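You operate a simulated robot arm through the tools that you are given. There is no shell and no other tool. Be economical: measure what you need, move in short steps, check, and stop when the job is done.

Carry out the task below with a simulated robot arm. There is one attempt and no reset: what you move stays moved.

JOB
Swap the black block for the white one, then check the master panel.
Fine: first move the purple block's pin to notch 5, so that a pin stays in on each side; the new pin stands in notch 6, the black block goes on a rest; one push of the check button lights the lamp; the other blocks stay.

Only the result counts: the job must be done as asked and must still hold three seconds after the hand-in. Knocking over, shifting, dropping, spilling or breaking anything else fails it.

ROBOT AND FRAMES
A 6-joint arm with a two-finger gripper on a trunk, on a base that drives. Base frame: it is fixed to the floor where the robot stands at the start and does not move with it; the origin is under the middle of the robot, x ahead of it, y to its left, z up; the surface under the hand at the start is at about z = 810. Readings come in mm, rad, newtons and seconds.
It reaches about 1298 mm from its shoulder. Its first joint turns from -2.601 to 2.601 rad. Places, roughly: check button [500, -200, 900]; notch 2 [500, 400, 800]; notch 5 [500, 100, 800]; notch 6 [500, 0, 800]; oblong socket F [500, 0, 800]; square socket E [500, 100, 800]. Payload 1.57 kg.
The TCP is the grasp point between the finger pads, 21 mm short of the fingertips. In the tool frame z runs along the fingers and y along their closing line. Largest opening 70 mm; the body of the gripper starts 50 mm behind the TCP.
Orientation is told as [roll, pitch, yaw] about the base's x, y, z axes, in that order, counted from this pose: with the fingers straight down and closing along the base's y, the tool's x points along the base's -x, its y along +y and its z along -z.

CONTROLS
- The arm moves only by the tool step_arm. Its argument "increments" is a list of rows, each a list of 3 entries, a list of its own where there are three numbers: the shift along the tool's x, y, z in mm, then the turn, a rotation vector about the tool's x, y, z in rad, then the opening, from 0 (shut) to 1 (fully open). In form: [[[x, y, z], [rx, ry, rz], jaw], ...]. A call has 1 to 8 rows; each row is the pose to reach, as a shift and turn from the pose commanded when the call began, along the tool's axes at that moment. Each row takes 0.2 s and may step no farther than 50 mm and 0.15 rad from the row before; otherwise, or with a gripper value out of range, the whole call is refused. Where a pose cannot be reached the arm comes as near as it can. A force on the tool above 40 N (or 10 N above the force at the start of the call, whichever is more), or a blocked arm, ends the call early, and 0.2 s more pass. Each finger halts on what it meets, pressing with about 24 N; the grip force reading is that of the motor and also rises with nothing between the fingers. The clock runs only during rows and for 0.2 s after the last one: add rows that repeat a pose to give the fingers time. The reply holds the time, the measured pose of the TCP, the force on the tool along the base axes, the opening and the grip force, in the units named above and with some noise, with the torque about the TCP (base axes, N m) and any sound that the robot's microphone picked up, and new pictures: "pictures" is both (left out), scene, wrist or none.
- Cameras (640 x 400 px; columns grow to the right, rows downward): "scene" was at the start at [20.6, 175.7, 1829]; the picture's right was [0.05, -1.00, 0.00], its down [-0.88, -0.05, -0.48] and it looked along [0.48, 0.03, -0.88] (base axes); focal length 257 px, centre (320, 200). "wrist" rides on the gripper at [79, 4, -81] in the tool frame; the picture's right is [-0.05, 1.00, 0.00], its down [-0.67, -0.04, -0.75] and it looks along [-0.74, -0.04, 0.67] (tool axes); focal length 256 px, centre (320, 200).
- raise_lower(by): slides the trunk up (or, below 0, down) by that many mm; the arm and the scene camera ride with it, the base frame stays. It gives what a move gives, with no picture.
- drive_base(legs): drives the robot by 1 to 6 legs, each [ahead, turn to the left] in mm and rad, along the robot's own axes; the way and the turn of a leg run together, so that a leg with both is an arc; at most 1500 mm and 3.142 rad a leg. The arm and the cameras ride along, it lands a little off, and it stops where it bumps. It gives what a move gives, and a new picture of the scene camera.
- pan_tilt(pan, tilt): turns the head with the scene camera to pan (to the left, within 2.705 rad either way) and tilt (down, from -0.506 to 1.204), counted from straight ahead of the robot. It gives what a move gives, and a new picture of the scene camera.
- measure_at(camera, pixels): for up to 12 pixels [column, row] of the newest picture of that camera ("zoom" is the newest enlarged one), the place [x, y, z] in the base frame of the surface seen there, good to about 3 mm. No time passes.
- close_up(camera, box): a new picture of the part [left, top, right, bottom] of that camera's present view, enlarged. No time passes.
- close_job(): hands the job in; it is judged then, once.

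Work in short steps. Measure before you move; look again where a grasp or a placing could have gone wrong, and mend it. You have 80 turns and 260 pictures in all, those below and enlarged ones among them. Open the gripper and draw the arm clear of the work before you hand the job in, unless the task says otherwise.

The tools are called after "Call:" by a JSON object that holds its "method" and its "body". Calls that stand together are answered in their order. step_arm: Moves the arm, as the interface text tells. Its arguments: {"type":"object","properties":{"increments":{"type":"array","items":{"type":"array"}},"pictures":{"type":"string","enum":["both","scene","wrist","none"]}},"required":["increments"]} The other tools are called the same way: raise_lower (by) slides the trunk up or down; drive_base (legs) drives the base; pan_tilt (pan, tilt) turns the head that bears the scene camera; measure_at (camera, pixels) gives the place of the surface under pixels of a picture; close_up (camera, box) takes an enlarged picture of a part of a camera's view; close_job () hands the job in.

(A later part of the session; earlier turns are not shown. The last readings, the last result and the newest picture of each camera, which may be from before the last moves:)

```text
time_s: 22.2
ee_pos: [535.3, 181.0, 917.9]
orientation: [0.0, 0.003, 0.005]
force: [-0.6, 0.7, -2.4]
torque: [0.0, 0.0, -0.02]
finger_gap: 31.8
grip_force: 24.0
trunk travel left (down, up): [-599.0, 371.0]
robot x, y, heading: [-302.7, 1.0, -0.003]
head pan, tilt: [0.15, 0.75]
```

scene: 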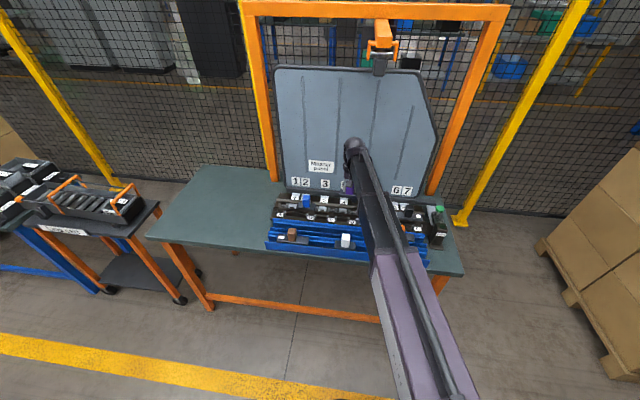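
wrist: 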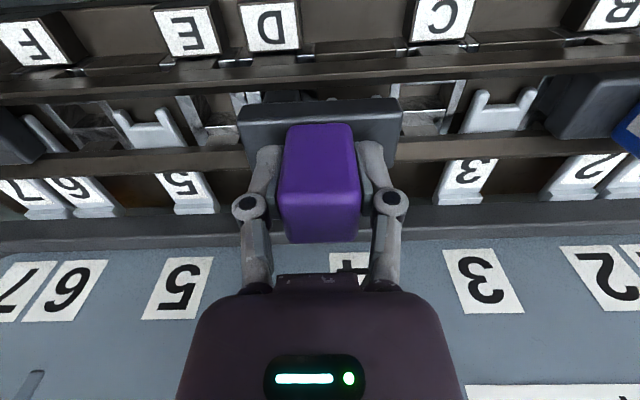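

Foot and pin are symmetric (±22.5) about the knob, so the target knob y ≈ 89. I lower it back into D/4.

Call:
{"method": "raise_lower", "body": {"by": -12}}

Call:
{"method": "raise_lower", "body": {"by": -7}}

```text
time_s: 22.8
ee_pos: [534.8, 181.5, 904.9]
orientation: [0.0, 0.0, 0.005]
force: [0.4, -0.6, -1.7]
torque: [0.01, 0.0, 0.0]
finger_gap: 31.6
grip_force: 24.1
trunk travel left (down, up): [-587.0, 383.0]
robot x, y, heading: [-305.4, 4.0, -0.001]
head pan, tilt: [0.15, 0.75]
```

```text
time_s: 23.4
ee_pos: [533.5, 182.5, 898.9]
orientation: [0.0, 0.001, 0.004]
force: [-1.9, -0.1, -3.0]
torque: [0.01, 0.11, 0.03]
finger_gap: 31.5
grip_force: 24.2
trunk travel left (down, up): [-580.0, 390.0]
robot x, y, heading: [-302.7, 2.6, 0.0]
head pan, tilt: [0.15, 0.75]
```

It is back to within 1 mm. I lower 1 mm, open, and rise.

Call:
{"method": "raise_lower", "body": {"by": -1}}

Call:
{"method": "step_arm", "body": {"increments": [[[0, 0, 0], [0, 0, 0], 1], [[0, 0, 0], [0, 0, 0], 1], [[0, 0, 0], [0, 0, 0], 1]], "pictures": "wrist"}}

Call:
{"method": "raise_lower", "body": {"by": 170}}

```text
time_s: 23.9
ee_pos: [535.2, 181.5, 899.1]
orientation: [-0.001, -0.001, 0.006]
force: [-0.4, -1.0, 4.7]
torque: [0.03, 0.02, 0.04]
finger_gap: 31.8
grip_force: 24.4
trunk travel left (down, up): [-579.0, 391.0]
robot x, y, heading: [-303.7, 2.6, 0.005]
head pan, tilt: [0.15, 0.75]
```

```text
time_s: 24.7
ee_pos: [535.9, 182.6, 898.4]
orientation: [-0.001, 0.001, 0.007]
force: [0.1, -0.3, -0.3]
torque: [-0.02, -0.02, 0.02]
finger_gap: 70.2
grip_force: 0.0
trunk travel left (down, up): [-579.0, 391.0]
robot x, y, heading: [-301.1, 0.3, 0.002]
head pan, tilt: [0.15, 0.75]
```

wrist: 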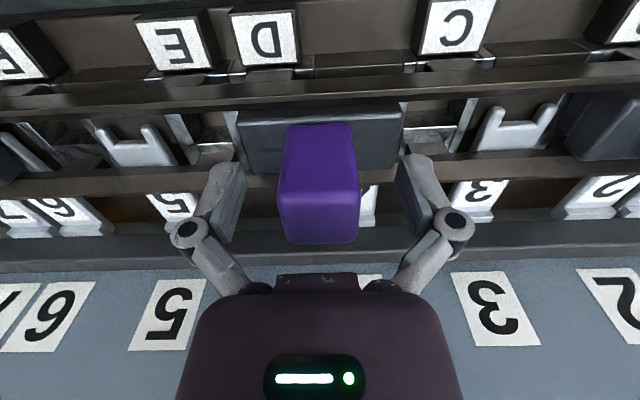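

```text
time_s: 26.6
ee_pos: [535.7, 180.9, 1068.5]
orientation: [0.001, 0.0, 0.005]
force: [0.6, 0.1, -0.4]
torque: [0.01, 0.0, 0.0]
finger_gap: 69.6
grip_force: 0.1
trunk travel left (down, up): [-749.0, 221.0]
robot x, y, heading: [-300.0, 3.8, 0.002]
head pan, tilt: [0.15, 0.75]
```

The block is seated again. I turn the hand about its axis towards +90° (camera to the +y side) in two calls.

Call:
{"method": "step_arm", "body": {"increments": [[[0, 0, 0], [0, 0, 0.14], 1], [[0, 0, 0], [0, 0, 0.28], 1], [[0, 0, 0], [0, 0, 0.42], 1], [[0, 0, 0], [0, 0, 0.56], 1], [[0, 0, 0], [0, 0, 0.7], 1], [[0, 0, 0], [0, 0, 0.84], 1], [[0, 0, 0], [0, 0, 0.98], 1], [[0, 0, 0], [0, 0, 1.12], 1]]}}

```text
time_s: 28.4
ee_pos: [535.0, 181.5, 1067.7]
orientation: [0.0, 0.0, -1.118]
force: [0.3, 1.0, -0.4]
torque: [0.01, 0.03, -0.01]
finger_gap: 69.9
grip_force: 0.1
trunk travel left (down, up): [-749.0, 221.0]
robot x, y, heading: [-303.6, -2.5, 0.001]
head pan, tilt: [0.15, 0.75]
```

scene: 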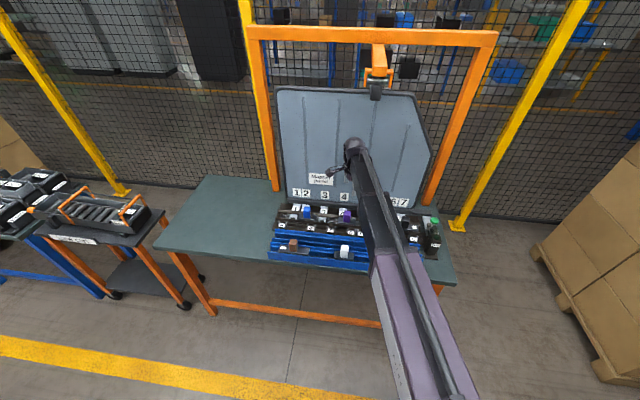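
wrist: 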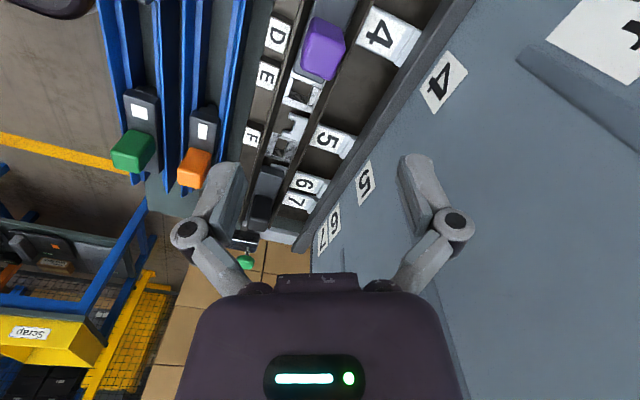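

It turned cleanly to yaw −1.118. I finish to −1.571.

Call:
{"method": "step_arm", "body": {"increments": [[[0, 0, 0], [0, 0, 0.15], 1], [[0, 0, 0], [0, 0, 0.3], 1], [[0, 0, 0], [0, 0, 0.451], 1], [[0, 0, 0], [0, 0, 0.451], 1]], "pictures": "wrist"}}

Call:
{"method": "raise_lower", "body": {"by": -130}}

Call:
{"method": "step_arm", "body": {"increments": [[[0, 0, 0], [0, 0, 0], 1]]}}

```text
refused: row 3 steps farther than a row can; nothing moved
```

```text
time_s: 30.0
ee_pos: [534.6, 182.4, 937.8]
orientation: [0.001, 0.0, -1.113]
force: [0.5, -0.3, -0.1]
torque: [-0.01, -0.03, 0.0]
finger_gap: 70.1
grip_force: 0.1
trunk travel left (down, up): [-619.0, 351.0]
robot x, y, heading: [-303.7, 3.0, 0.0]
head pan, tilt: [0.15, 0.75]
```

```text
time_s: 30.4
ee_pos: [536.3, 181.3, 937.5]
orientation: [0.0, 0.0, -1.113]
force: [-0.1, -0.2, -1.1]
torque: [-0.01, -0.04, -0.01]
finger_gap: 70.0
grip_force: 0.0
trunk travel left (down, up): [-619.0, 351.0]
robot x, y, heading: [-306.0, -0.9, 0.001]
head pan, tilt: [0.15, 0.75]
```

scene: 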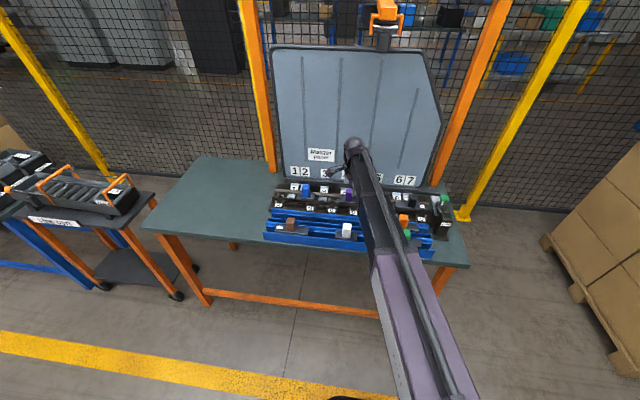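
wrist: 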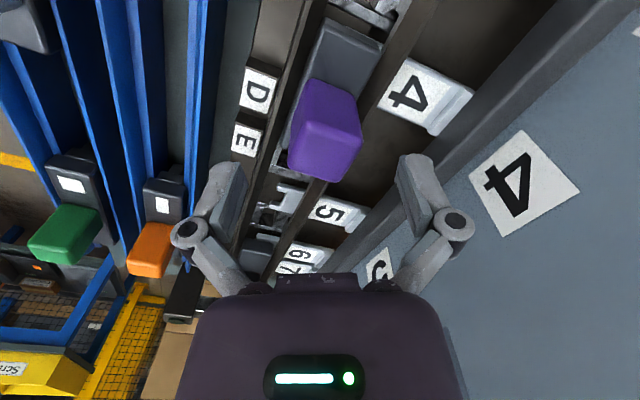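

The turn was refused by rounding; the fingers are clear of the knob, so I finish the turn here with smaller rows.

Call:
{"method": "step_arm", "body": {"increments": [[[0, 0, 0], [0, 0, 0.12], 1], [[0, 0, 0], [0, 0, 0.24], 1], [[0, 0, 0], [0, 0, 0.36], 1], [[0, 0, 0], [0, 0, 0.455], 1], [[0, 0, 0], [0, 0, 0.455], 1]], "pictures": "wrist"}}

```text
time_s: 31.6
ee_pos: [534.8, 179.5, 937.7]
orientation: [-0.001, 0.001, -1.571]
force: [0.6, -0.7, 0.1]
torque: [-0.02, 0.0, 0.0]
finger_gap: 70.1
grip_force: 0.2
trunk travel left (down, up): [-619.0, 351.0]
robot x, y, heading: [-306.8, 0.3, -0.001]
head pan, tilt: [0.15, 0.75]
```

wrist: 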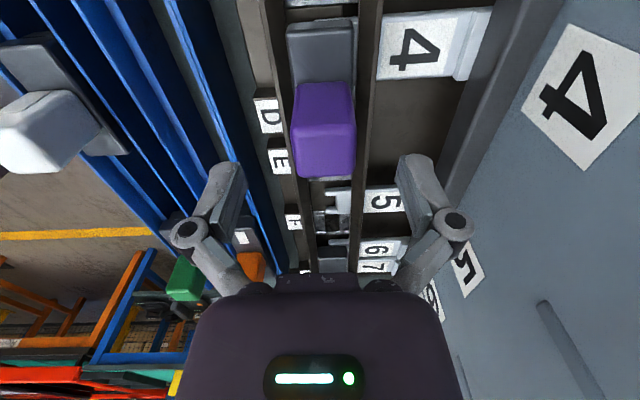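

The knob sits centred between the fingers at (326,130). I lower to grasp height and close.

Call:
{"method": "measure_at", "body": {"camera": "wrist", "pixels": [[325, 84], [325, 95], [325, 135], [325, 160], [325, 172], [298, 150], [353, 150], [208, 175], [415, 165]]}}

Call:
{"method": "raise_lower", "body": {"by": -38}}

Call:
{"method": "step_arm", "body": {"increments": [[[0, 0, 0], [0, 0, 0], 0.3], [[0, 0, 0], [0, 0, 0], 0.3], [[0, 0, 0], [0, 0, 0], 0.3], [[0, 0, 0], [0, 0, 0], 0.3]], "pictures": "wrist"}}

```text
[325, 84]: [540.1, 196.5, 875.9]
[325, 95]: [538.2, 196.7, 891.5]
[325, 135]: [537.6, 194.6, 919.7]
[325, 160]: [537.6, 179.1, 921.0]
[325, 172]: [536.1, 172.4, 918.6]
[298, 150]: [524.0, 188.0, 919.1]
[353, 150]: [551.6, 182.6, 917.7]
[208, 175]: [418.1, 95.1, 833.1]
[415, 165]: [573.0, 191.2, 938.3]
```

```text
time_s: 32.4
ee_pos: [534.8, 181.9, 900.1]
orientation: [0.0, 0.0, -1.569]
force: [0.4, 0.0, -0.3]
torque: [0.02, 0.0, -0.01]
finger_gap: 70.0
grip_force: 0.1
trunk travel left (down, up): [-581.0, 389.0]
robot x, y, heading: [-303.5, 1.8, -0.004]
head pan, tilt: [0.15, 0.75]
```

```text
time_s: 33.4
ee_pos: [536.8, 181.7, 900.4]
orientation: [0.001, 0.0, -1.569]
force: [21.9, 1.7, 18.4]
torque: [0.01, -0.57, 0.15]
finger_gap: 32.1
grip_force: 24.1
trunk travel left (down, up): [-581.0, 389.0]
robot x, y, heading: [-307.0, 5.2, -0.002]
head pan, tilt: [0.15, 0.75]
```

wrist: 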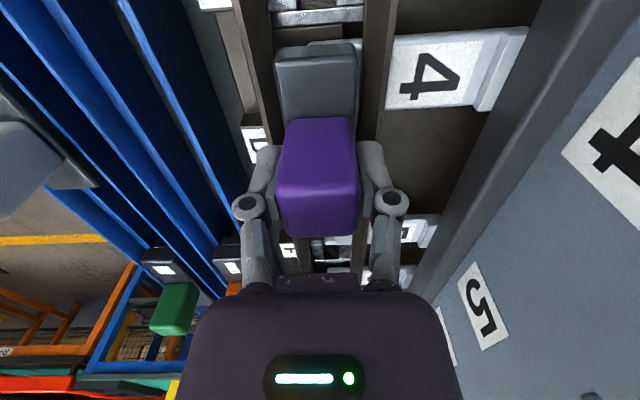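

The reading of +22 N in x shows a slight misalignment; I shift the hand 2 mm in +x (tool +y) to relieve it.

Call:
{"method": "step_arm", "body": {"increments": [[[0, 1, 0], [0, 0, 0], 0.3], [[0, 2, 0], [0, 0, 0], 0.3]], "pictures": "none"}}

```text
time_s: 34.0
ee_pos: [535.7, 182.8, 899.6]
orientation: [0.001, 0.0, -1.57]
force: [15.1, 0.4, 13.4]
torque: [-0.12, -0.43, 0.11]
finger_gap: 31.8
grip_force: 23.9
trunk travel left (down, up): [-581.0, 389.0]
robot x, y, heading: [-302.3, -0.4, 0.003]
head pan, tilt: [0.15, 0.75]
```

It falls; I shift further.

Call:
{"method": "step_arm", "body": {"increments": [[[0, 1.5, 0], [0, 0, 0], 0.3], [[0, 3, 0], [0, 0, 0], 0.3], [[0, 3, 0], [0, 0, 0], 0.3]], "pictures": "none"}}

```text
time_s: 34.8
ee_pos: [539.0, 181.9, 900.8]
orientation: [-0.004, -0.001, -1.569]
force: [-3.4, 0.7, 0.5]
torque: [0.05, 0.19, 0.03]
finger_gap: 31.8
grip_force: 24.2
trunk travel left (down, up): [-581.0, 389.0]
robot x, y, heading: [-307.3, 0.1, -0.0]
head pan, tilt: [0.15, 0.75]
```

Lateral force is nearly gone (knob x≈538). I lift 100 mm.

Call:
{"method": "raise_lower", "body": {"by": 30}}

Call:
{"method": "raise_lower", "body": {"by": 80}}

Call:
{"method": "step_arm", "body": {"increments": [[[0, 0, 0], [0, 0, 0], 0.3]], "pictures": "wrist"}}

```text
time_s: 35.5
ee_pos: [540.8, 181.6, 929.5]
orientation: [-0.001, -0.001, -1.57]
force: [0.3, -0.2, -3.5]
torque: [-0.01, 0.03, -0.03]
finger_gap: 31.7
grip_force: 24.3
trunk travel left (down, up): [-611.0, 359.0]
robot x, y, heading: [-307.8, 2.1, 0.001]
head pan, tilt: [0.15, 0.75]
```

```text
time_s: 36.7
ee_pos: [540.2, 182.5, 1009.4]
orientation: [-0.002, -0.001, -1.571]
force: [0.1, -0.3, -3.1]
torque: [0.03, -0.02, 0.0]
finger_gap: 31.7
grip_force: 23.7
trunk travel left (down, up): [-691.0, 279.0]
robot x, y, heading: [-305.7, 2.8, 0.007]
head pan, tilt: [0.15, 0.75]
```

```text
time_s: 37.1
ee_pos: [539.5, 182.4, 1009.8]
orientation: [-0.002, -0.001, -1.568]
force: [-0.9, -0.7, -1.5]
torque: [0.01, 0.04, -0.03]
finger_gap: 31.8
grip_force: 24.3
trunk travel left (down, up): [-691.0, 279.0]
robot x, y, heading: [-304.5, -0.2, 0.008]
head pan, tilt: [0.15, 0.75]
```

wrist: 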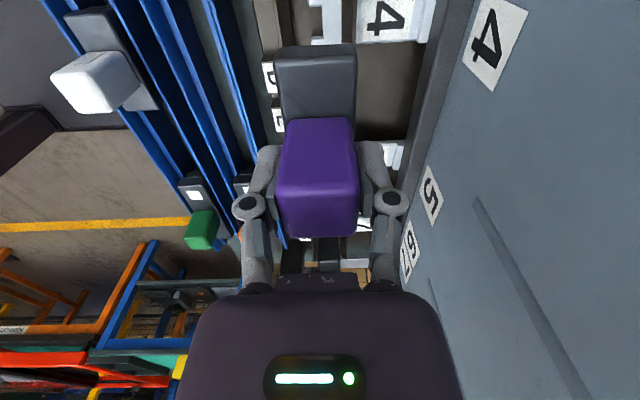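

Lifted cleanly. I rotate back by π through the robot side while shifting to y≈89, x≈538.5.

Call:
{"method": "step_arm", "body": {"increments": [[[-12, 0, 0], [0, 0, -0.14], 0.3], [[-24, 0, 0], [0, 0, -0.28], 0.3], [[-36, 0, 0], [0, 0, -0.42], 0.3], [[-48, 0, 0], [0, 0, -0.56], 0.3], [[-60, 0, 0], [0, 0, -0.7], 0.3], [[-72, 0, 0], [0, 0, -0.84], 0.3], [[-84, -1, 0], [0, 0, -0.98], 0.3], [[-93, -1.5, 0], [0, 0, -1.12], 0.3]], "pictures": "none"}}

Call:
{"method": "step_arm", "body": {"increments": [[[0, 0, 0], [0, 0, -0.14], 0.3], [[0, 0, 0], [0, 0, -0.28], 0.3], [[0, 0, 0], [0, 0, -0.42], 0.3], [[0, 0, 0], [0, 0, -0.56], 0.3], [[0, 0, 0], [0, 0, -0.7], 0.3], [[0, 0, 0], [0, 0, -0.84], 0.3], [[0, 0, 0], [0, 0, -0.98], 0.3], [[0, 0, 0], [0, 0, -1.12], 0.3]], "pictures": "scene"}}

```text
time_s: 38.9
ee_pos: [538.8, 88.3, 1009.6]
orientation: [-0.001, -0.001, -0.445]
force: [0.4, -0.4, -2.7]
torque: [-0.04, 0.01, -0.02]
finger_gap: 31.7
grip_force: 23.9
trunk travel left (down, up): [-691.0, 279.0]
robot x, y, heading: [-302.2, 0.8, -0.006]
head pan, tilt: [0.15, 0.75]
```

```text
time_s: 40.7
ee_pos: [538.0, 88.4, 1010.6]
orientation: [0.0, 0.002, 0.672]
force: [0.8, 0.1, -3.3]
torque: [0.02, 0.04, 0.0]
finger_gap: 31.5
grip_force: 24.1
trunk travel left (down, up): [-691.0, 279.0]
robot x, y, heading: [-305.5, 0.5, 0.001]
head pan, tilt: [0.15, 0.75]
```

scene: 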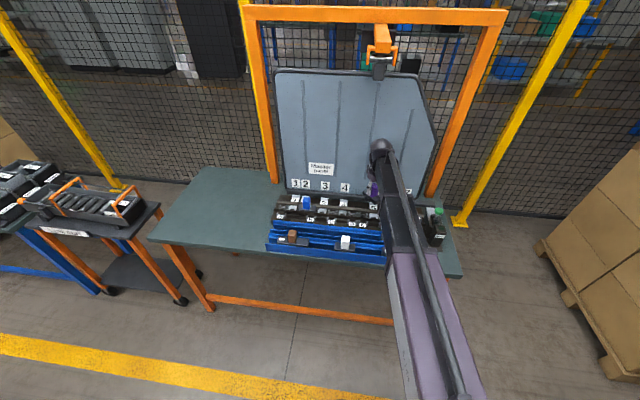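

Yaw is 0.671 now; 0.90 remains.

Call:
{"method": "step_arm", "body": {"increments": [[[0, 0, 0], [0, 0, -0.14], 0.3], [[0, 0, 0], [0, 0, -0.28], 0.3], [[0, 0, 0], [0, 0, -0.42], 0.3], [[0, 0, 0], [0, 0, -0.56], 0.3], [[0, 0, 0], [0, 0, -0.7], 0.3], [[0, 0, 0], [0, 0, -0.82], 0.3], [[0, 0, 0], [0, 0, -0.9], 0.3], [[0, 0, 0], [0, 0, -0.9], 0.3]], "pictures": "wrist"}}

Call:
{"method": "close_up", "body": {"camera": "wrist", "box": [200, 0, 520, 200]}}

```text
time_s: 42.5
ee_pos: [540.1, 88.5, 1009.5]
orientation: [0.001, 0.0, 1.573]
force: [-0.1, 0.7, -3.4]
torque: [0.0, -0.01, 0.03]
finger_gap: 31.8
grip_force: 24.0
trunk travel left (down, up): [-691.0, 279.0]
robot x, y, heading: [-304.7, -3.5, 0.002]
head pan, tilt: [0.15, 0.75]
```

wrist: 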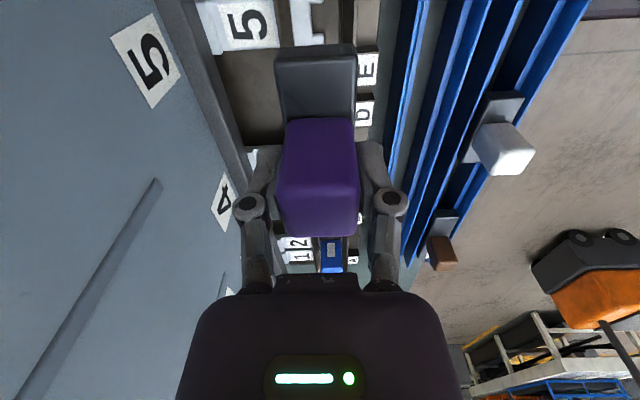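

```text
2.00 times, centred on (360, 100) of wrist
```

zoom: 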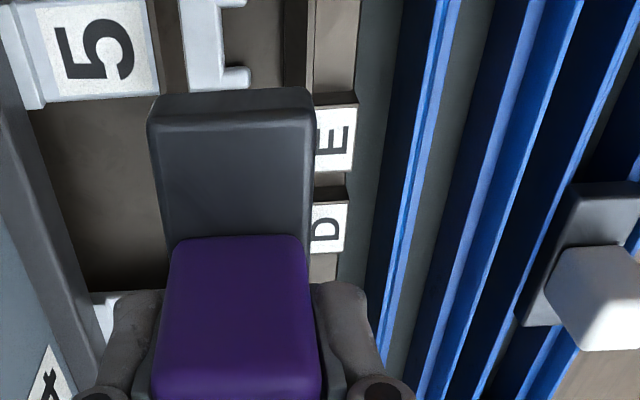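

Turned to +1.573. I lower to 30 mm above seat and check the alignment of rails, fork and plate.

Call:
{"method": "raise_lower", "body": {"by": -68}}

Call:
{"method": "step_arm", "body": {"increments": [[[0, 0, 0], [0, 0, 0], 0.3]]}}

Call:
{"method": "close_up", "body": {"camera": "wrist", "box": [200, 0, 440, 150]}}

Call:
{"method": "close_up", "body": {"camera": "scene", "box": [310, 160, 430, 235]}}

```text
time_s: 43.6
ee_pos: [538.9, 88.5, 941.8]
orientation: [-0.001, -0.001, 1.572]
force: [-0.2, -0.1, -3.2]
torque: [0.0, 0.04, 0.02]
finger_gap: 31.8
grip_force: 24.1
trunk travel left (down, up): [-623.0, 347.0]
robot x, y, heading: [-303.7, -0.7, -0.001]
head pan, tilt: [0.15, 0.75]
```

```text
time_s: 44.0
ee_pos: [539.8, 87.8, 941.7]
orientation: [0.002, 0.001, 1.57]
force: [0.1, -0.6, -3.2]
torque: [-0.03, -0.01, -0.01]
finger_gap: 31.4
grip_force: 24.3
trunk travel left (down, up): [-623.0, 347.0]
robot x, y, heading: [-305.5, 2.9, 0.002]
head pan, tilt: [0.15, 0.75]
```

scene: 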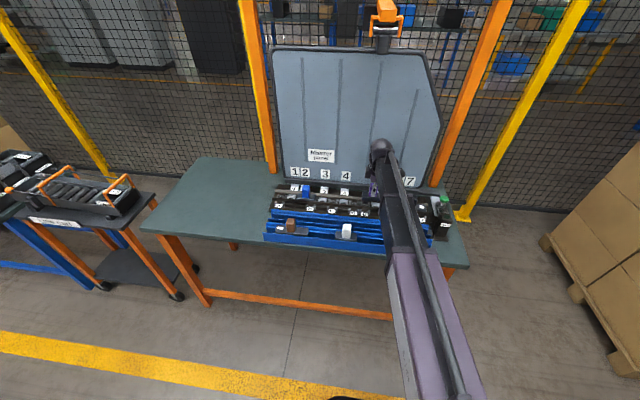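
wrist: 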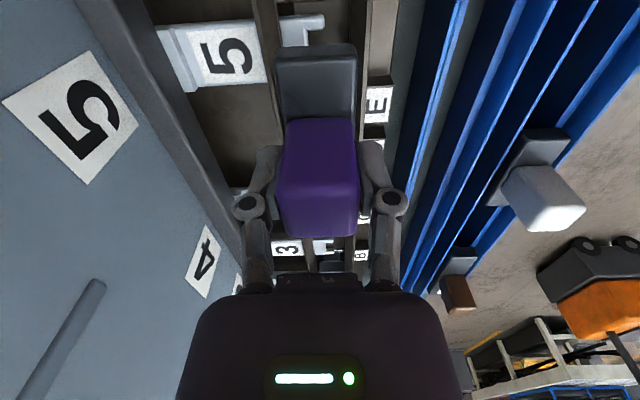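

```text
2.67 times, centred on (320, 75) of wrist
```

zoom: 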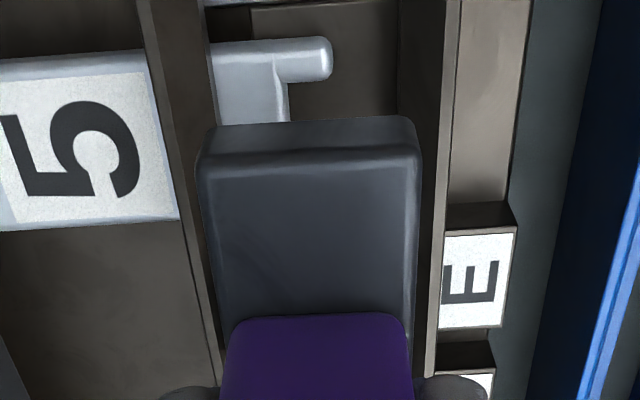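

```text
5.33 times, centred on (370, 198) of scene
```

zoom: 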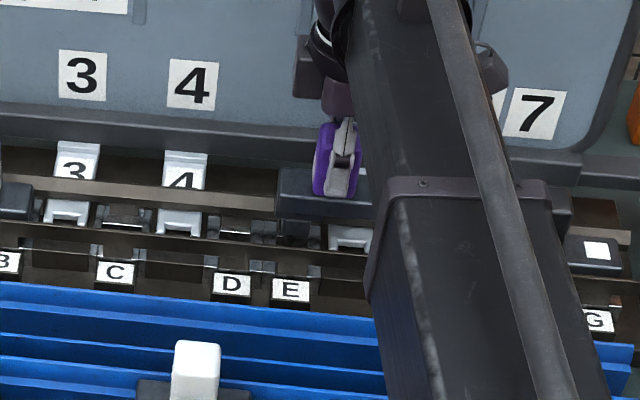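

I verify y alignment by measuring plate end and fork 5's arm in this view.

Call:
{"method": "measure_at", "body": {"camera": "wrist", "pixels": [[300, 22], [315, 22], [300, 15], [315, 48], [315, 60], [230, 24], [232, 78], [345, 60], [282, 60], [363, 70], [270, 70], [320, 235]]}}

```text
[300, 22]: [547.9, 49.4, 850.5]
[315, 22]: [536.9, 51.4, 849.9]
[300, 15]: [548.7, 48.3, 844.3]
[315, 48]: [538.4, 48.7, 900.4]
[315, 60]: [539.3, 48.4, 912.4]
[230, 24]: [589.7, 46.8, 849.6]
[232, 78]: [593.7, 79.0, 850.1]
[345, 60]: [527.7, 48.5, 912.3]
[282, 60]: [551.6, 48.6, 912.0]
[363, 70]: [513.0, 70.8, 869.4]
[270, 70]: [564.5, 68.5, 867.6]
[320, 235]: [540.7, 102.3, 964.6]
```

The block sits about 1.5 mm too far in −y; I shift +1.5 mm and lower in steps watching the force.

Call:
{"method": "step_arm", "body": {"increments": [[[-1.6, 0, 0], [0, 0, 0], 0.3], [[-1.6, 0, 0], [0, 0, 0], 0.3]], "pictures": "none"}}

Call:
{"method": "raise_lower", "body": {"by": -16}}

Call:
{"method": "raise_lower", "body": {"by": -8}}

Call:
{"method": "raise_lower", "body": {"by": -5}}

```text
time_s: 44.6
ee_pos: [540.0, 89.5, 942.5]
orientation: [0.003, 0.0, 1.57]
force: [-0.3, 0.5, -2.0]
torque: [0.03, 0.01, -0.02]
finger_gap: 31.6
grip_force: 24.3
trunk travel left (down, up): [-623.0, 347.0]
robot x, y, heading: [-306.3, 6.0, -0.001]
head pan, tilt: [0.15, 0.75]
```

```text
time_s: 45.2
ee_pos: [538.5, 89.7, 925.3]
orientation: [0.002, 0.001, 1.57]
force: [-0.5, 0.5, -3.0]
torque: [-0.03, 0.04, 0.03]
finger_gap: 31.7
grip_force: 24.0
trunk travel left (down, up): [-607.0, 363.0]
robot x, y, heading: [-304.3, 2.0, 0.002]
head pan, tilt: [0.15, 0.75]
```

```text
time_s: 45.8
ee_pos: [538.1, 91.7, 917.6]
orientation: [0.001, 0.0, 1.572]
force: [-0.4, 0.3, -3.1]
torque: [0.01, 0.0, -0.01]
finger_gap: 32.1
grip_force: 24.2
trunk travel left (down, up): [-599.0, 371.0]
robot x, y, heading: [-300.7, -1.1, 0.003]
head pan, tilt: [0.15, 0.75]
```

```text
time_s: 46.3
ee_pos: [539.8, 89.9, 913.0]
orientation: [0.0, 0.0, 1.572]
force: [1.2, -0.7, -3.4]
torque: [0.0, 0.0, -0.02]
finger_gap: 31.5
grip_force: 23.1
trunk travel left (down, up): [-594.0, 376.0]
robot x, y, heading: [-307.4, 0.2, -0.002]
head pan, tilt: [0.15, 0.75]
```

No contact yet; seat is 13 mm lower. I go on in small steps.

Call:
{"method": "raise_lower", "body": {"by": -4}}

Call:
{"method": "raise_lower", "body": {"by": -4}}

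Call:
{"method": "raise_lower", "body": {"by": -3}}

```text
time_s: 46.8
ee_pos: [539.1, 89.8, 908.3]
orientation: [0.001, 0.002, 1.57]
force: [-1.4, -4.5, -3.9]
torque: [-0.36, 0.08, 0.09]
finger_gap: 31.8
grip_force: 24.5
trunk travel left (down, up): [-590.0, 380.0]
robot x, y, heading: [-307.5, 2.0, 0.002]
head pan, tilt: [0.15, 0.75]
```

```text
time_s: 47.4
ee_pos: [539.8, 87.8, 904.3]
orientation: [0.003, 0.001, 1.57]
force: [-1.1, -6.8, -5.8]
torque: [-0.54, 0.05, 0.13]
finger_gap: 31.9
grip_force: 23.9
trunk travel left (down, up): [-586.0, 384.0]
robot x, y, heading: [-302.2, -0.8, -0.005]
head pan, tilt: [0.15, 0.75]
```

```text
time_s: 47.9
ee_pos: [539.1, 89.3, 901.6]
orientation: [0.001, 0.0, 1.571]
force: [-1.1, -8.8, -3.0]
torque: [-0.56, 0.05, -0.02]
finger_gap: 31.7
grip_force: 23.8
trunk travel left (down, up): [-583.0, 387.0]
robot x, y, heading: [-305.6, 4.0, -0.004]
head pan, tilt: [0.15, 0.75]
```

It enters the socket with a small −y push (−8.8 N), so I relieve by 1 mm in −y and finish the last 2 mm.

Call:
{"method": "step_arm", "body": {"increments": [[[1.2, 0, 0], [0, 0, 0], 0.3], [[1.2, 0, 0], [0, 0, 0], 0.3]], "pictures": "none"}}

Call:
{"method": "raise_lower", "body": {"by": -2}}

```text
time_s: 48.5
ee_pos: [538.8, 90.0, 902.8]
orientation: [0.001, -0.001, 1.572]
force: [-1.6, -0.4, -2.1]
torque: [-0.04, 0.08, -0.01]
finger_gap: 31.6
grip_force: 23.7
trunk travel left (down, up): [-583.0, 387.0]
robot x, y, heading: [-304.5, 3.1, -0.004]
head pan, tilt: [0.15, 0.75]
```

```text
time_s: 49.0
ee_pos: [538.2, 89.0, 900.5]
orientation: [0.0, 0.001, 1.572]
force: [-1.1, 1.7, -0.2]
torque: [0.07, 0.05, -0.04]
finger_gap: 31.8
grip_force: 23.8
trunk travel left (down, up): [-581.0, 389.0]
robot x, y, heading: [-307.7, 0.9, -0.003]
head pan, tilt: [0.15, 0.75]
```

Seated height is reached (weight taken off). I release and rise, then look.

Call:
{"method": "step_arm", "body": {"increments": [[[0, 0, 0], [0, 0, 0], 1], [[0, 0, 0], [0, 0, 0], 1], [[0, 0, 0], [0, 0, 0], 1]], "pictures": "none"}}

Call:
{"method": "raise_lower", "body": {"by": 168}}

Call:
{"method": "step_arm", "body": {"increments": [[[0, 0, 0], [0, 0, 0.14], 1], [[0, 0, 0], [0, 0, 0.28], 1], [[0, 0, 0], [0, 0, 0.42], 1], [[0, 0, 0], [0, 0, 0.56], 1], [[0, 0, 0], [0, 0, 0.7], 1], [[0, 0, 0], [0, 0, 0.84], 1], [[0, 0, 0], [0, 0, 0.98], 1], [[0, 0, 0], [0, 0, 1.12], 1]], "pictures": "wrist"}}

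```text
time_s: 49.8
ee_pos: [539.2, 88.8, 900.3]
orientation: [0.001, -0.001, 1.57]
force: [0.4, -0.2, 0.5]
torque: [0.0, -0.01, -0.02]
finger_gap: 69.9
grip_force: 0.0
trunk travel left (down, up): [-581.0, 389.0]
robot x, y, heading: [-305.6, -3.6, -0.001]
head pan, tilt: [0.15, 0.75]
```

```text
time_s: 51.7
ee_pos: [540.4, 89.9, 1067.8]
orientation: [0.001, 0.0, 1.571]
force: [-0.2, 0.1, 0.0]
torque: [-0.02, 0.0, 0.02]
finger_gap: 70.2
grip_force: 0.1
trunk travel left (down, up): [-749.0, 221.0]
robot x, y, heading: [-307.8, -0.8, 0.0]
head pan, tilt: [0.15, 0.75]
```

```text
time_s: 53.5
ee_pos: [538.8, 89.3, 1068.8]
orientation: [0.0, -0.001, 0.449]
force: [-0.3, 0.7, 0.9]
torque: [0.01, -0.02, 0.02]
finger_gap: 70.1
grip_force: 0.1
trunk travel left (down, up): [-749.0, 221.0]
robot x, y, heading: [-308.5, -0.8, 0.0]
head pan, tilt: [0.15, 0.75]
```

wrist: 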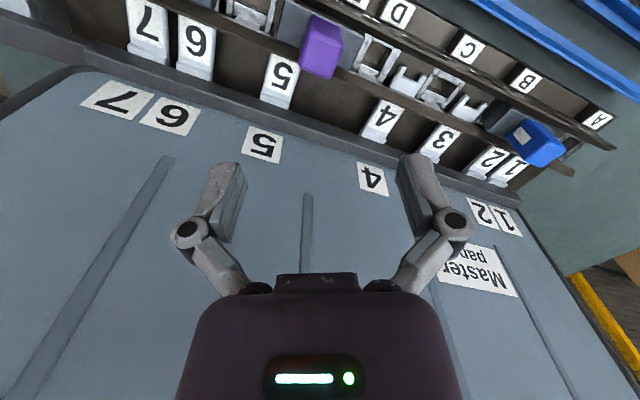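

Purple sits at E/5. I square the hand and move over the black block.

Call:
{"method": "step_arm", "body": {"increments": [[[0, 0, 0], [0, 0, 0.14], 1], [[0, 0, 0], [0, 0, 0.28], 1], [[0, 0, 0], [0, 0, 0.42], 1], [[0, 0, 0], [0, 0, 0.449], 1]], "pictures": "none"}}

Call:
{"method": "step_arm", "body": {"increments": [[[0, -45, 0], [0, 0, 0], 1], [[0, -90, 0], [0, 0, 0], 1], [[0, -135, 0], [0, 0, 0], 1], [[2, -154, 0], [0, 0, 0], 1], [[2, -154, 0], [0, 0, 0], 1]]}}

Call:
{"method": "close_up", "body": {"camera": "wrist", "box": [200, 0, 440, 150]}}

```text
time_s: 54.5
ee_pos: [539.9, 90.1, 1067.2]
orientation: [0.0, -0.001, 0.001]
force: [1.3, -0.5, 0.5]
torque: [-0.01, -0.01, 0.01]
finger_gap: 69.8
grip_force: 0.1
trunk travel left (down, up): [-749.0, 221.0]
robot x, y, heading: [-306.8, 1.6, 0.001]
head pan, tilt: [0.15, 0.75]
```

```text
time_s: 55.7
ee_pos: [536.7, -64.9, 1068.0]
orientation: [0.001, 0.001, 0.003]
force: [-0.1, -0.2, -0.4]
torque: [-0.02, 0.02, 0.02]
finger_gap: 70.0
grip_force: 0.0
trunk travel left (down, up): [-749.0, 221.0]
robot x, y, heading: [-305.5, -1.1, 0.001]
head pan, tilt: [0.15, 0.75]
```

scene: 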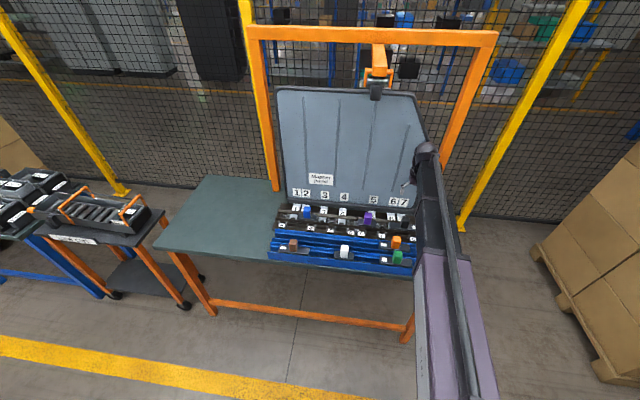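
wrist: 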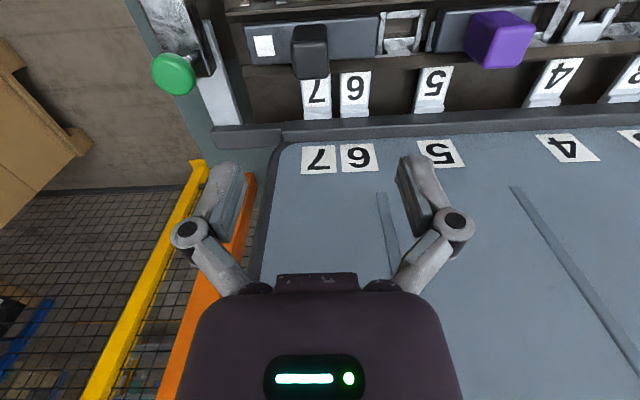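

```text
2.67 times, centred on (320, 75) of wrist
```

zoom: 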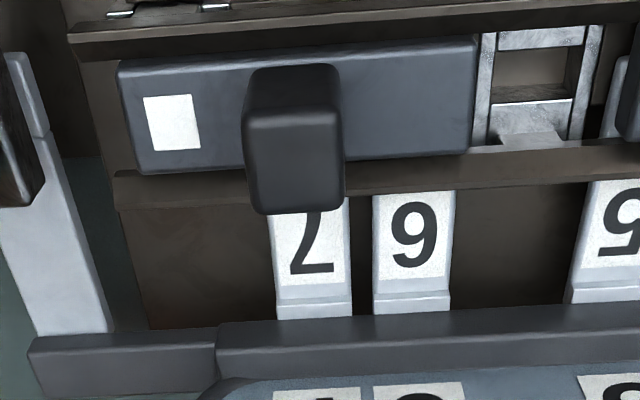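

I measure the black knob and plate, and the rest tracks.

Call:
{"method": "measure_at", "body": {"camera": "zoom", "pixels": [[247, 170], [340, 165], [295, 120], [295, 205], [125, 100], [470, 80], [485, 100], [595, 80], [150, 165], [295, 90], [300, 130], [310, 300]]}}

Call:
{"method": "close_up", "body": {"camera": "scene", "box": [250, 190, 450, 285]}}

Call:
{"method": "measure_at", "body": {"camera": "zoom", "pixels": [[130, 175], [300, 183], [500, 195], [300, 190], [300, 197], [300, 204], [300, 212], [300, 220], [200, 195], [200, 205], [200, 212], [200, 240]]}}

```text
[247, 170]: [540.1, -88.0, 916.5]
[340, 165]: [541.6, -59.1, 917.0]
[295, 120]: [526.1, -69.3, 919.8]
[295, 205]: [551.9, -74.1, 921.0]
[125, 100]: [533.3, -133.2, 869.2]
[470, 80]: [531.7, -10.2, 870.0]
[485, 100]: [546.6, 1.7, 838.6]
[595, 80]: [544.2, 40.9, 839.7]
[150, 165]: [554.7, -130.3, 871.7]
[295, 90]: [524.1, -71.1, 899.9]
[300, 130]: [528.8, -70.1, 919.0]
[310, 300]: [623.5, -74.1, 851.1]
```

```text
3.20 times, centred on (350, 238) of scene
```

zoom: 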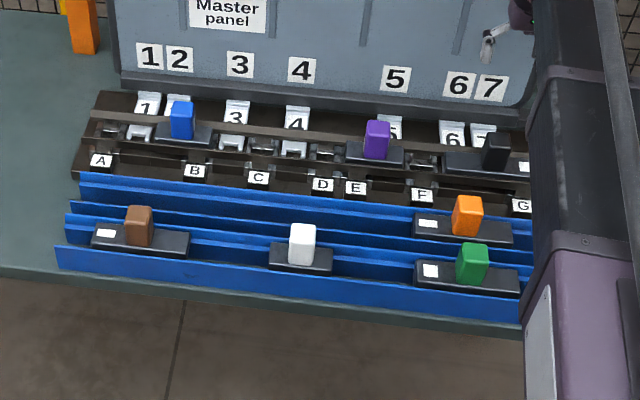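

```text
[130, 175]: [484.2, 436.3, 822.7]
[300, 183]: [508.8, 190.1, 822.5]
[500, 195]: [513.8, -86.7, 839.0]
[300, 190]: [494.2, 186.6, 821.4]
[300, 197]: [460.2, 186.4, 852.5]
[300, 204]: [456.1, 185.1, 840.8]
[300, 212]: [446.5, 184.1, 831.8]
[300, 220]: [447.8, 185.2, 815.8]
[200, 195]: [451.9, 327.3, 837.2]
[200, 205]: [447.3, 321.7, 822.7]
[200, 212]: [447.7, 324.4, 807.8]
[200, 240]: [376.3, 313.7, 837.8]
```

Black knob centre is about (538, −73.5). I shift onto it and descend.

Call:
{"method": "step_arm", "body": {"increments": [[[-1, -8.5, 0], [0, 0, 0], 1], [[-1, -8.5, 0], [0, 0, 0], 1]], "pictures": "none"}}

Call:
{"method": "raise_lower", "body": {"by": -125}}

Call:
{"method": "step_arm", "body": {"increments": [[[0, 0, 0], [0, 0, 0], 1]], "pictures": "wrist"}}

Call:
{"method": "measure_at", "body": {"camera": "wrist", "pixels": [[290, 140], [345, 140], [318, 120], [318, 155], [318, 85]]}}

```text
time_s: 56.3
ee_pos: [538.4, -73.3, 1068.4]
orientation: [0.001, 0.001, 0.003]
force: [-0.1, 0.2, 0.3]
torque: [0.01, -0.01, -0.02]
finger_gap: 70.0
grip_force: 0.0
trunk travel left (down, up): [-749.0, 221.0]
robot x, y, heading: [-301.0, 6.4, 0.001]
head pan, tilt: [0.15, 0.75]
```

```text
time_s: 57.9
ee_pos: [539.3, -73.0, 943.0]
orientation: [0.001, 0.0, 0.002]
force: [0.2, 0.3, 0.0]
torque: [-0.02, 0.0, -0.01]
finger_gap: 70.2
grip_force: 0.0
trunk travel left (down, up): [-624.0, 346.0]
robot x, y, heading: [-307.1, -4.7, -0.0]
head pan, tilt: [0.15, 0.75]
```

```text
time_s: 58.2
ee_pos: [538.3, -72.6, 942.6]
orientation: [0.0, 0.002, 0.002]
force: [0.2, 0.5, 0.0]
torque: [-0.01, -0.05, -0.01]
finger_gap: 69.9
grip_force: 0.0
trunk travel left (down, up): [-624.0, 346.0]
robot x, y, heading: [-306.3, -4.9, 0.0]
head pan, tilt: [0.15, 0.75]
```

wrist: 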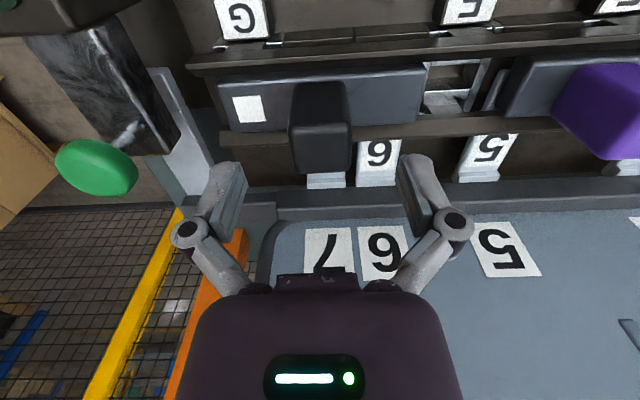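

```text
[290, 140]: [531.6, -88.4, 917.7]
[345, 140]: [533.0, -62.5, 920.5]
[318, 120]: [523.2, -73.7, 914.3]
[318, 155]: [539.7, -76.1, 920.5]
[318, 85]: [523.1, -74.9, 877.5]
```

Centred within about a millimetre. I descend and close.

Call:
{"method": "raise_lower", "body": {"by": -43}}

Call:
{"method": "step_arm", "body": {"increments": [[[0, -1, 0], [0, 0, 0], 1], [[0, -1, 0], [0, 0, 0], 0.3], [[0, -1, 0], [0, 0, 0], 0.3], [[0, -1, 0], [0, 0, 0], 0.3], [[0, -1, 0], [0, 0, 0], 0.3]], "pictures": "none"}}

```text
time_s: 59.1
ee_pos: [538.8, -73.6, 900.3]
orientation: [0.001, 0.0, 0.0]
force: [0.0, 1.3, 0.0]
torque: [0.02, 0.02, 0.0]
finger_gap: 70.1
grip_force: 0.1
trunk travel left (down, up): [-581.0, 389.0]
robot x, y, heading: [-304.6, -0.3, -0.001]
head pan, tilt: [0.15, 0.75]
```

```text
time_s: 60.3
ee_pos: [538.2, -74.3, 900.8]
orientation: [0.001, -0.001, 0.003]
force: [0.2, 2.0, 8.1]
torque: [0.05, -0.01, 0.28]
finger_gap: 31.7
grip_force: 23.7
trunk travel left (down, up): [-581.0, 389.0]
robot x, y, heading: [-305.0, -1.6, -0.001]
head pan, tilt: [0.15, 0.75]
```

Gripped with little side force. I lift it clear to z≈1010 and look.

Call:
{"method": "raise_lower", "body": {"by": 30}}

Call:
{"method": "raise_lower", "body": {"by": 90}}

Call:
{"method": "step_arm", "body": {"increments": [[[0, 0, 0], [0, 0, 0], 0.3]]}}

Call:
{"method": "close_up", "body": {"camera": "wrist", "box": [160, 0, 480, 200]}}

```text
time_s: 61.1
ee_pos: [538.6, -73.8, 930.3]
orientation: [0.0, 0.001, 0.001]
force: [-0.2, -0.1, -4.1]
torque: [0.02, 0.01, -0.02]
finger_gap: 31.4
grip_force: 24.6
trunk travel left (down, up): [-611.0, 359.0]
robot x, y, heading: [-304.2, 2.4, -0.005]
head pan, tilt: [0.15, 0.75]
```

```text
time_s: 62.3
ee_pos: [538.8, -74.5, 1019.8]
orientation: [0.001, 0.002, 0.002]
force: [0.3, 0.0, -3.0]
torque: [0.03, -0.01, 0.01]
finger_gap: 31.5
grip_force: 24.0
trunk travel left (down, up): [-701.0, 269.0]
robot x, y, heading: [-306.1, 0.1, -0.0]
head pan, tilt: [0.15, 0.75]
```

```text
time_s: 62.7
ee_pos: [538.6, -74.3, 1020.4]
orientation: [0.001, 0.002, 0.001]
force: [-0.8, -0.4, -3.7]
torque: [0.0, 0.01, 0.02]
finger_gap: 31.7
grip_force: 23.9
trunk travel left (down, up): [-701.0, 269.0]
robot x, y, heading: [-305.3, 3.2, -0.002]
head pan, tilt: [0.15, 0.75]
```

scene: 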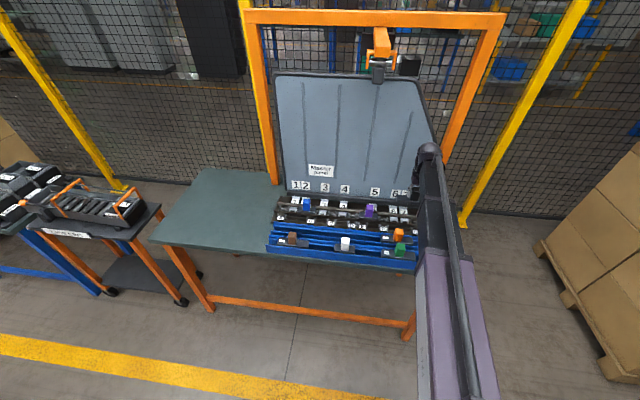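
wrist: 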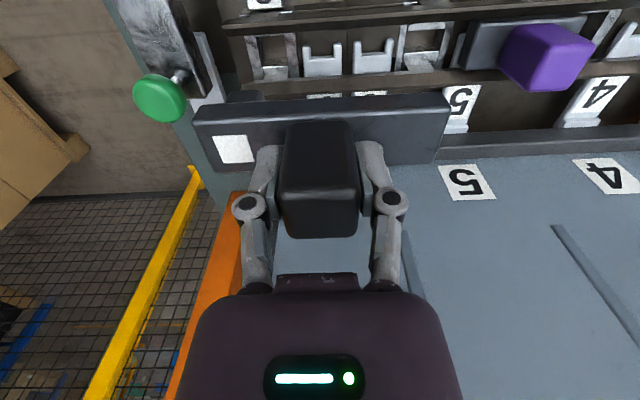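

```text
2.00 times, centred on (320, 100) of wrist
```

zoom: 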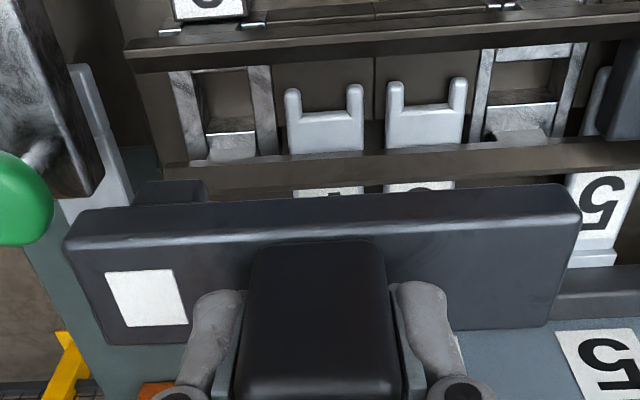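

I measure fork 6 and socket F while free, and the black block's foot.

Call:
{"method": "measure_at", "body": {"camera": "zoom", "pixels": [[293, 110], [353, 110], [395, 105], [457, 105], [325, 135], [425, 130], [485, 85], [568, 85], [138, 190], [205, 190], [480, 120], [563, 120]]}}

Call:
{"method": "close_up", "body": {"camera": "scene", "box": [260, 200, 440, 285]}}

Call:
{"method": "measure_at", "body": {"camera": "scene", "pixels": [[399, 229], [399, 234], [399, 238], [385, 238], [345, 239], [345, 245], [345, 248], [292, 233], [284, 238], [300, 244], [411, 242], [367, 250]]}}

```text
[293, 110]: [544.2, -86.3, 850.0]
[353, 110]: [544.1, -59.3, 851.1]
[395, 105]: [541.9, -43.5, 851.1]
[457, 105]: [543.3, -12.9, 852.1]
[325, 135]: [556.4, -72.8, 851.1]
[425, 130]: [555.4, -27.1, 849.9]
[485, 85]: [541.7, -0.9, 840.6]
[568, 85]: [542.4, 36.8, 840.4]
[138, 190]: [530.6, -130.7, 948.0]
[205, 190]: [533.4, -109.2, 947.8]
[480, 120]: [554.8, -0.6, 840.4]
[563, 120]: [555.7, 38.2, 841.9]
```

```text
3.56 times, centred on (350, 242) of scene
```

zoom: 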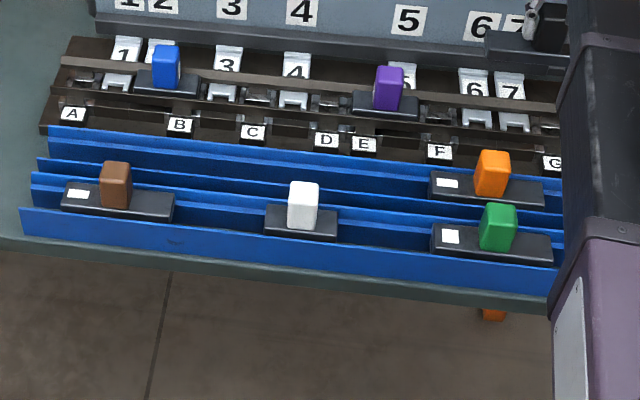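

```text
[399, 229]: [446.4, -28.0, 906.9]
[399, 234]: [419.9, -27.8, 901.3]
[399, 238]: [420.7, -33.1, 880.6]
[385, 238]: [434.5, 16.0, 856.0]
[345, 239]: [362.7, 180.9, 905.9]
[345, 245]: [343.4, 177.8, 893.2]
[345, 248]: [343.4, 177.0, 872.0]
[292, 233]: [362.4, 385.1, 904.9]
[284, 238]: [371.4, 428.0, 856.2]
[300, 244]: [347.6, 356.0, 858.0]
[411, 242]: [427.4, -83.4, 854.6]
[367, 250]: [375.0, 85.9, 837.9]
```

The free rear rest track (knob line x≈436, orange shows plate top 856) can take the black block around y 180–305. I raise a little and carry it over there.

Call:
{"method": "raise_lower", "body": {"by": 30}}

Call:
{"method": "step_arm", "body": {"increments": [[[45, 0, 0], [0, 0, 0], 0.3], [[90, 0, 0], [0, 0, 0], 0.3], [[103, 30, 0], [0, 0, 0], 0.3], [[103, 75, 0], [0, 0, 0], 0.3], [[103, 120, 0], [0, 0, 0], 0.3], [[103, 165, 0], [0, 0, 0], 0.3], [[103, 210, 0], [0, 0, 0], 0.3], [[103, 255, 0], [0, 0, 0], 0.3]], "pictures": "none"}}

Call:
{"method": "step_arm", "body": {"increments": [[[0, 30, 0], [0, 0, 0], 0.3], [[0, 60, 0], [0, 0, 0], 0.3], [[0, 60, 0], [0, 0, 0], 0.3]]}}

Call:
{"method": "close_up", "body": {"camera": "wrist", "box": [160, 0, 480, 200]}}

```text
time_s: 63.5
ee_pos: [538.8, -75.0, 1049.7]
orientation: [-0.001, 0.002, 0.002]
force: [0.4, -0.4, -3.2]
torque: [0.03, 0.0, -0.02]
finger_gap: 31.8
grip_force: 23.7
trunk travel left (down, up): [-731.0, 239.0]
robot x, y, heading: [-303.1, -1.9, -0.0]
head pan, tilt: [0.15, 0.75]
```

```text
time_s: 65.3
ee_pos: [433.9, 181.8, 1048.3]
orientation: [-0.003, 0.002, 0.001]
force: [0.3, -0.7, -2.9]
torque: [0.01, 0.02, -0.02]
finger_gap: 31.7
grip_force: 24.3
trunk travel left (down, up): [-731.0, 239.0]
robot x, y, heading: [-305.9, 3.1, 0.0]
head pan, tilt: [0.15, 0.75]
```

```text
time_s: 66.1
ee_pos: [434.1, 240.0, 1049.9]
orientation: [0.0, 0.0, 0.002]
force: [-0.2, -0.1, -3.3]
torque: [0.03, 0.04, -0.01]
finger_gap: 32.0
grip_force: 23.4
trunk travel left (down, up): [-731.0, 239.0]
robot x, y, heading: [-306.4, -1.6, 0.0]
head pan, tilt: [0.15, 0.75]
```

scene: 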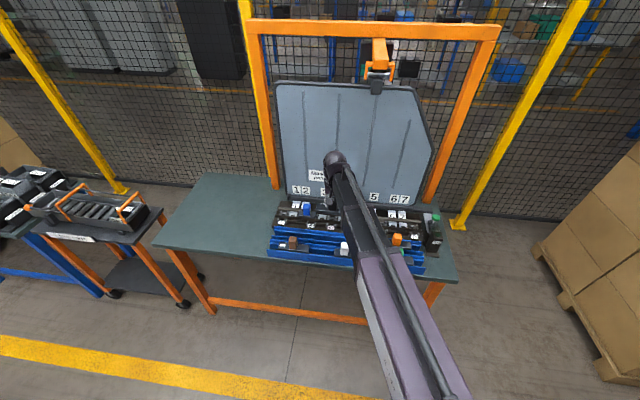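
wrist: 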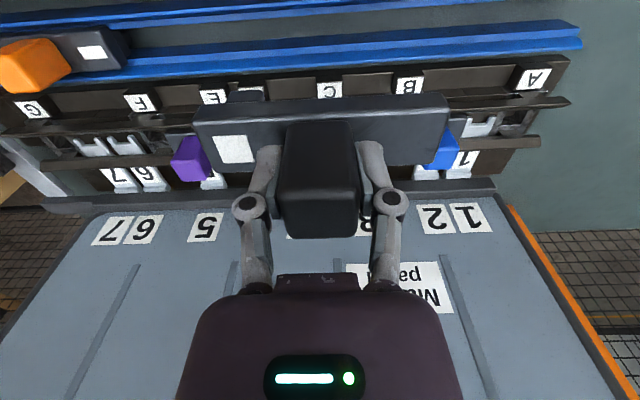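

```text
2.00 times, centred on (320, 100) of wrist
```

zoom: 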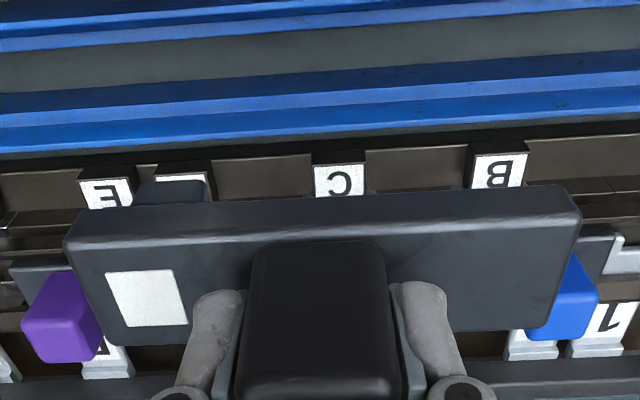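

I measure the rear track's cross-section beneath and orange's seated position.

Call:
{"method": "measure_at", "body": {"camera": "wrist", "pixels": [[400, 5], [400, 15], [400, 22], [400, 30], [400, 38], [400, 42], [400, 47], [400, 52], [400, 56], [400, 60], [400, 64], [400, 69]]}}

Call:
{"method": "measure_at", "body": {"camera": "wrist", "pixels": [[110, 35], [110, 45], [110, 55], [110, 65], [110, 70], [35, 45], [35, 60], [35, 80], [35, 90], [100, 30], [122, 50], [5, 65]]}}

```text
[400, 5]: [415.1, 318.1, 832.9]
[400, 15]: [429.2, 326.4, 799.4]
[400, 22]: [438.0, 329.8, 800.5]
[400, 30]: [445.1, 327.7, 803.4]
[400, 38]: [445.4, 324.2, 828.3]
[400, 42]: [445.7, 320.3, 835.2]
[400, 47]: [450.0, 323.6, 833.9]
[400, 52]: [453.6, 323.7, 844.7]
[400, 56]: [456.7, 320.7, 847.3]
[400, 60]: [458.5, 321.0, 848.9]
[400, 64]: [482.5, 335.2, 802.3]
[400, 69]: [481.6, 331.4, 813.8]
```

```text
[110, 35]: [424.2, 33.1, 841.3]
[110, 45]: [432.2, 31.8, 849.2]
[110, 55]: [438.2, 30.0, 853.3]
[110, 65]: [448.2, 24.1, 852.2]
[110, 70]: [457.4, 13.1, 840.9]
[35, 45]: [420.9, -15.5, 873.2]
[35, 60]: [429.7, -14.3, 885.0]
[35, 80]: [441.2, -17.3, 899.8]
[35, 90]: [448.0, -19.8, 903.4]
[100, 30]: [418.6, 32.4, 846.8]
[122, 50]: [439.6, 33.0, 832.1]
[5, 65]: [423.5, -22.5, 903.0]
```

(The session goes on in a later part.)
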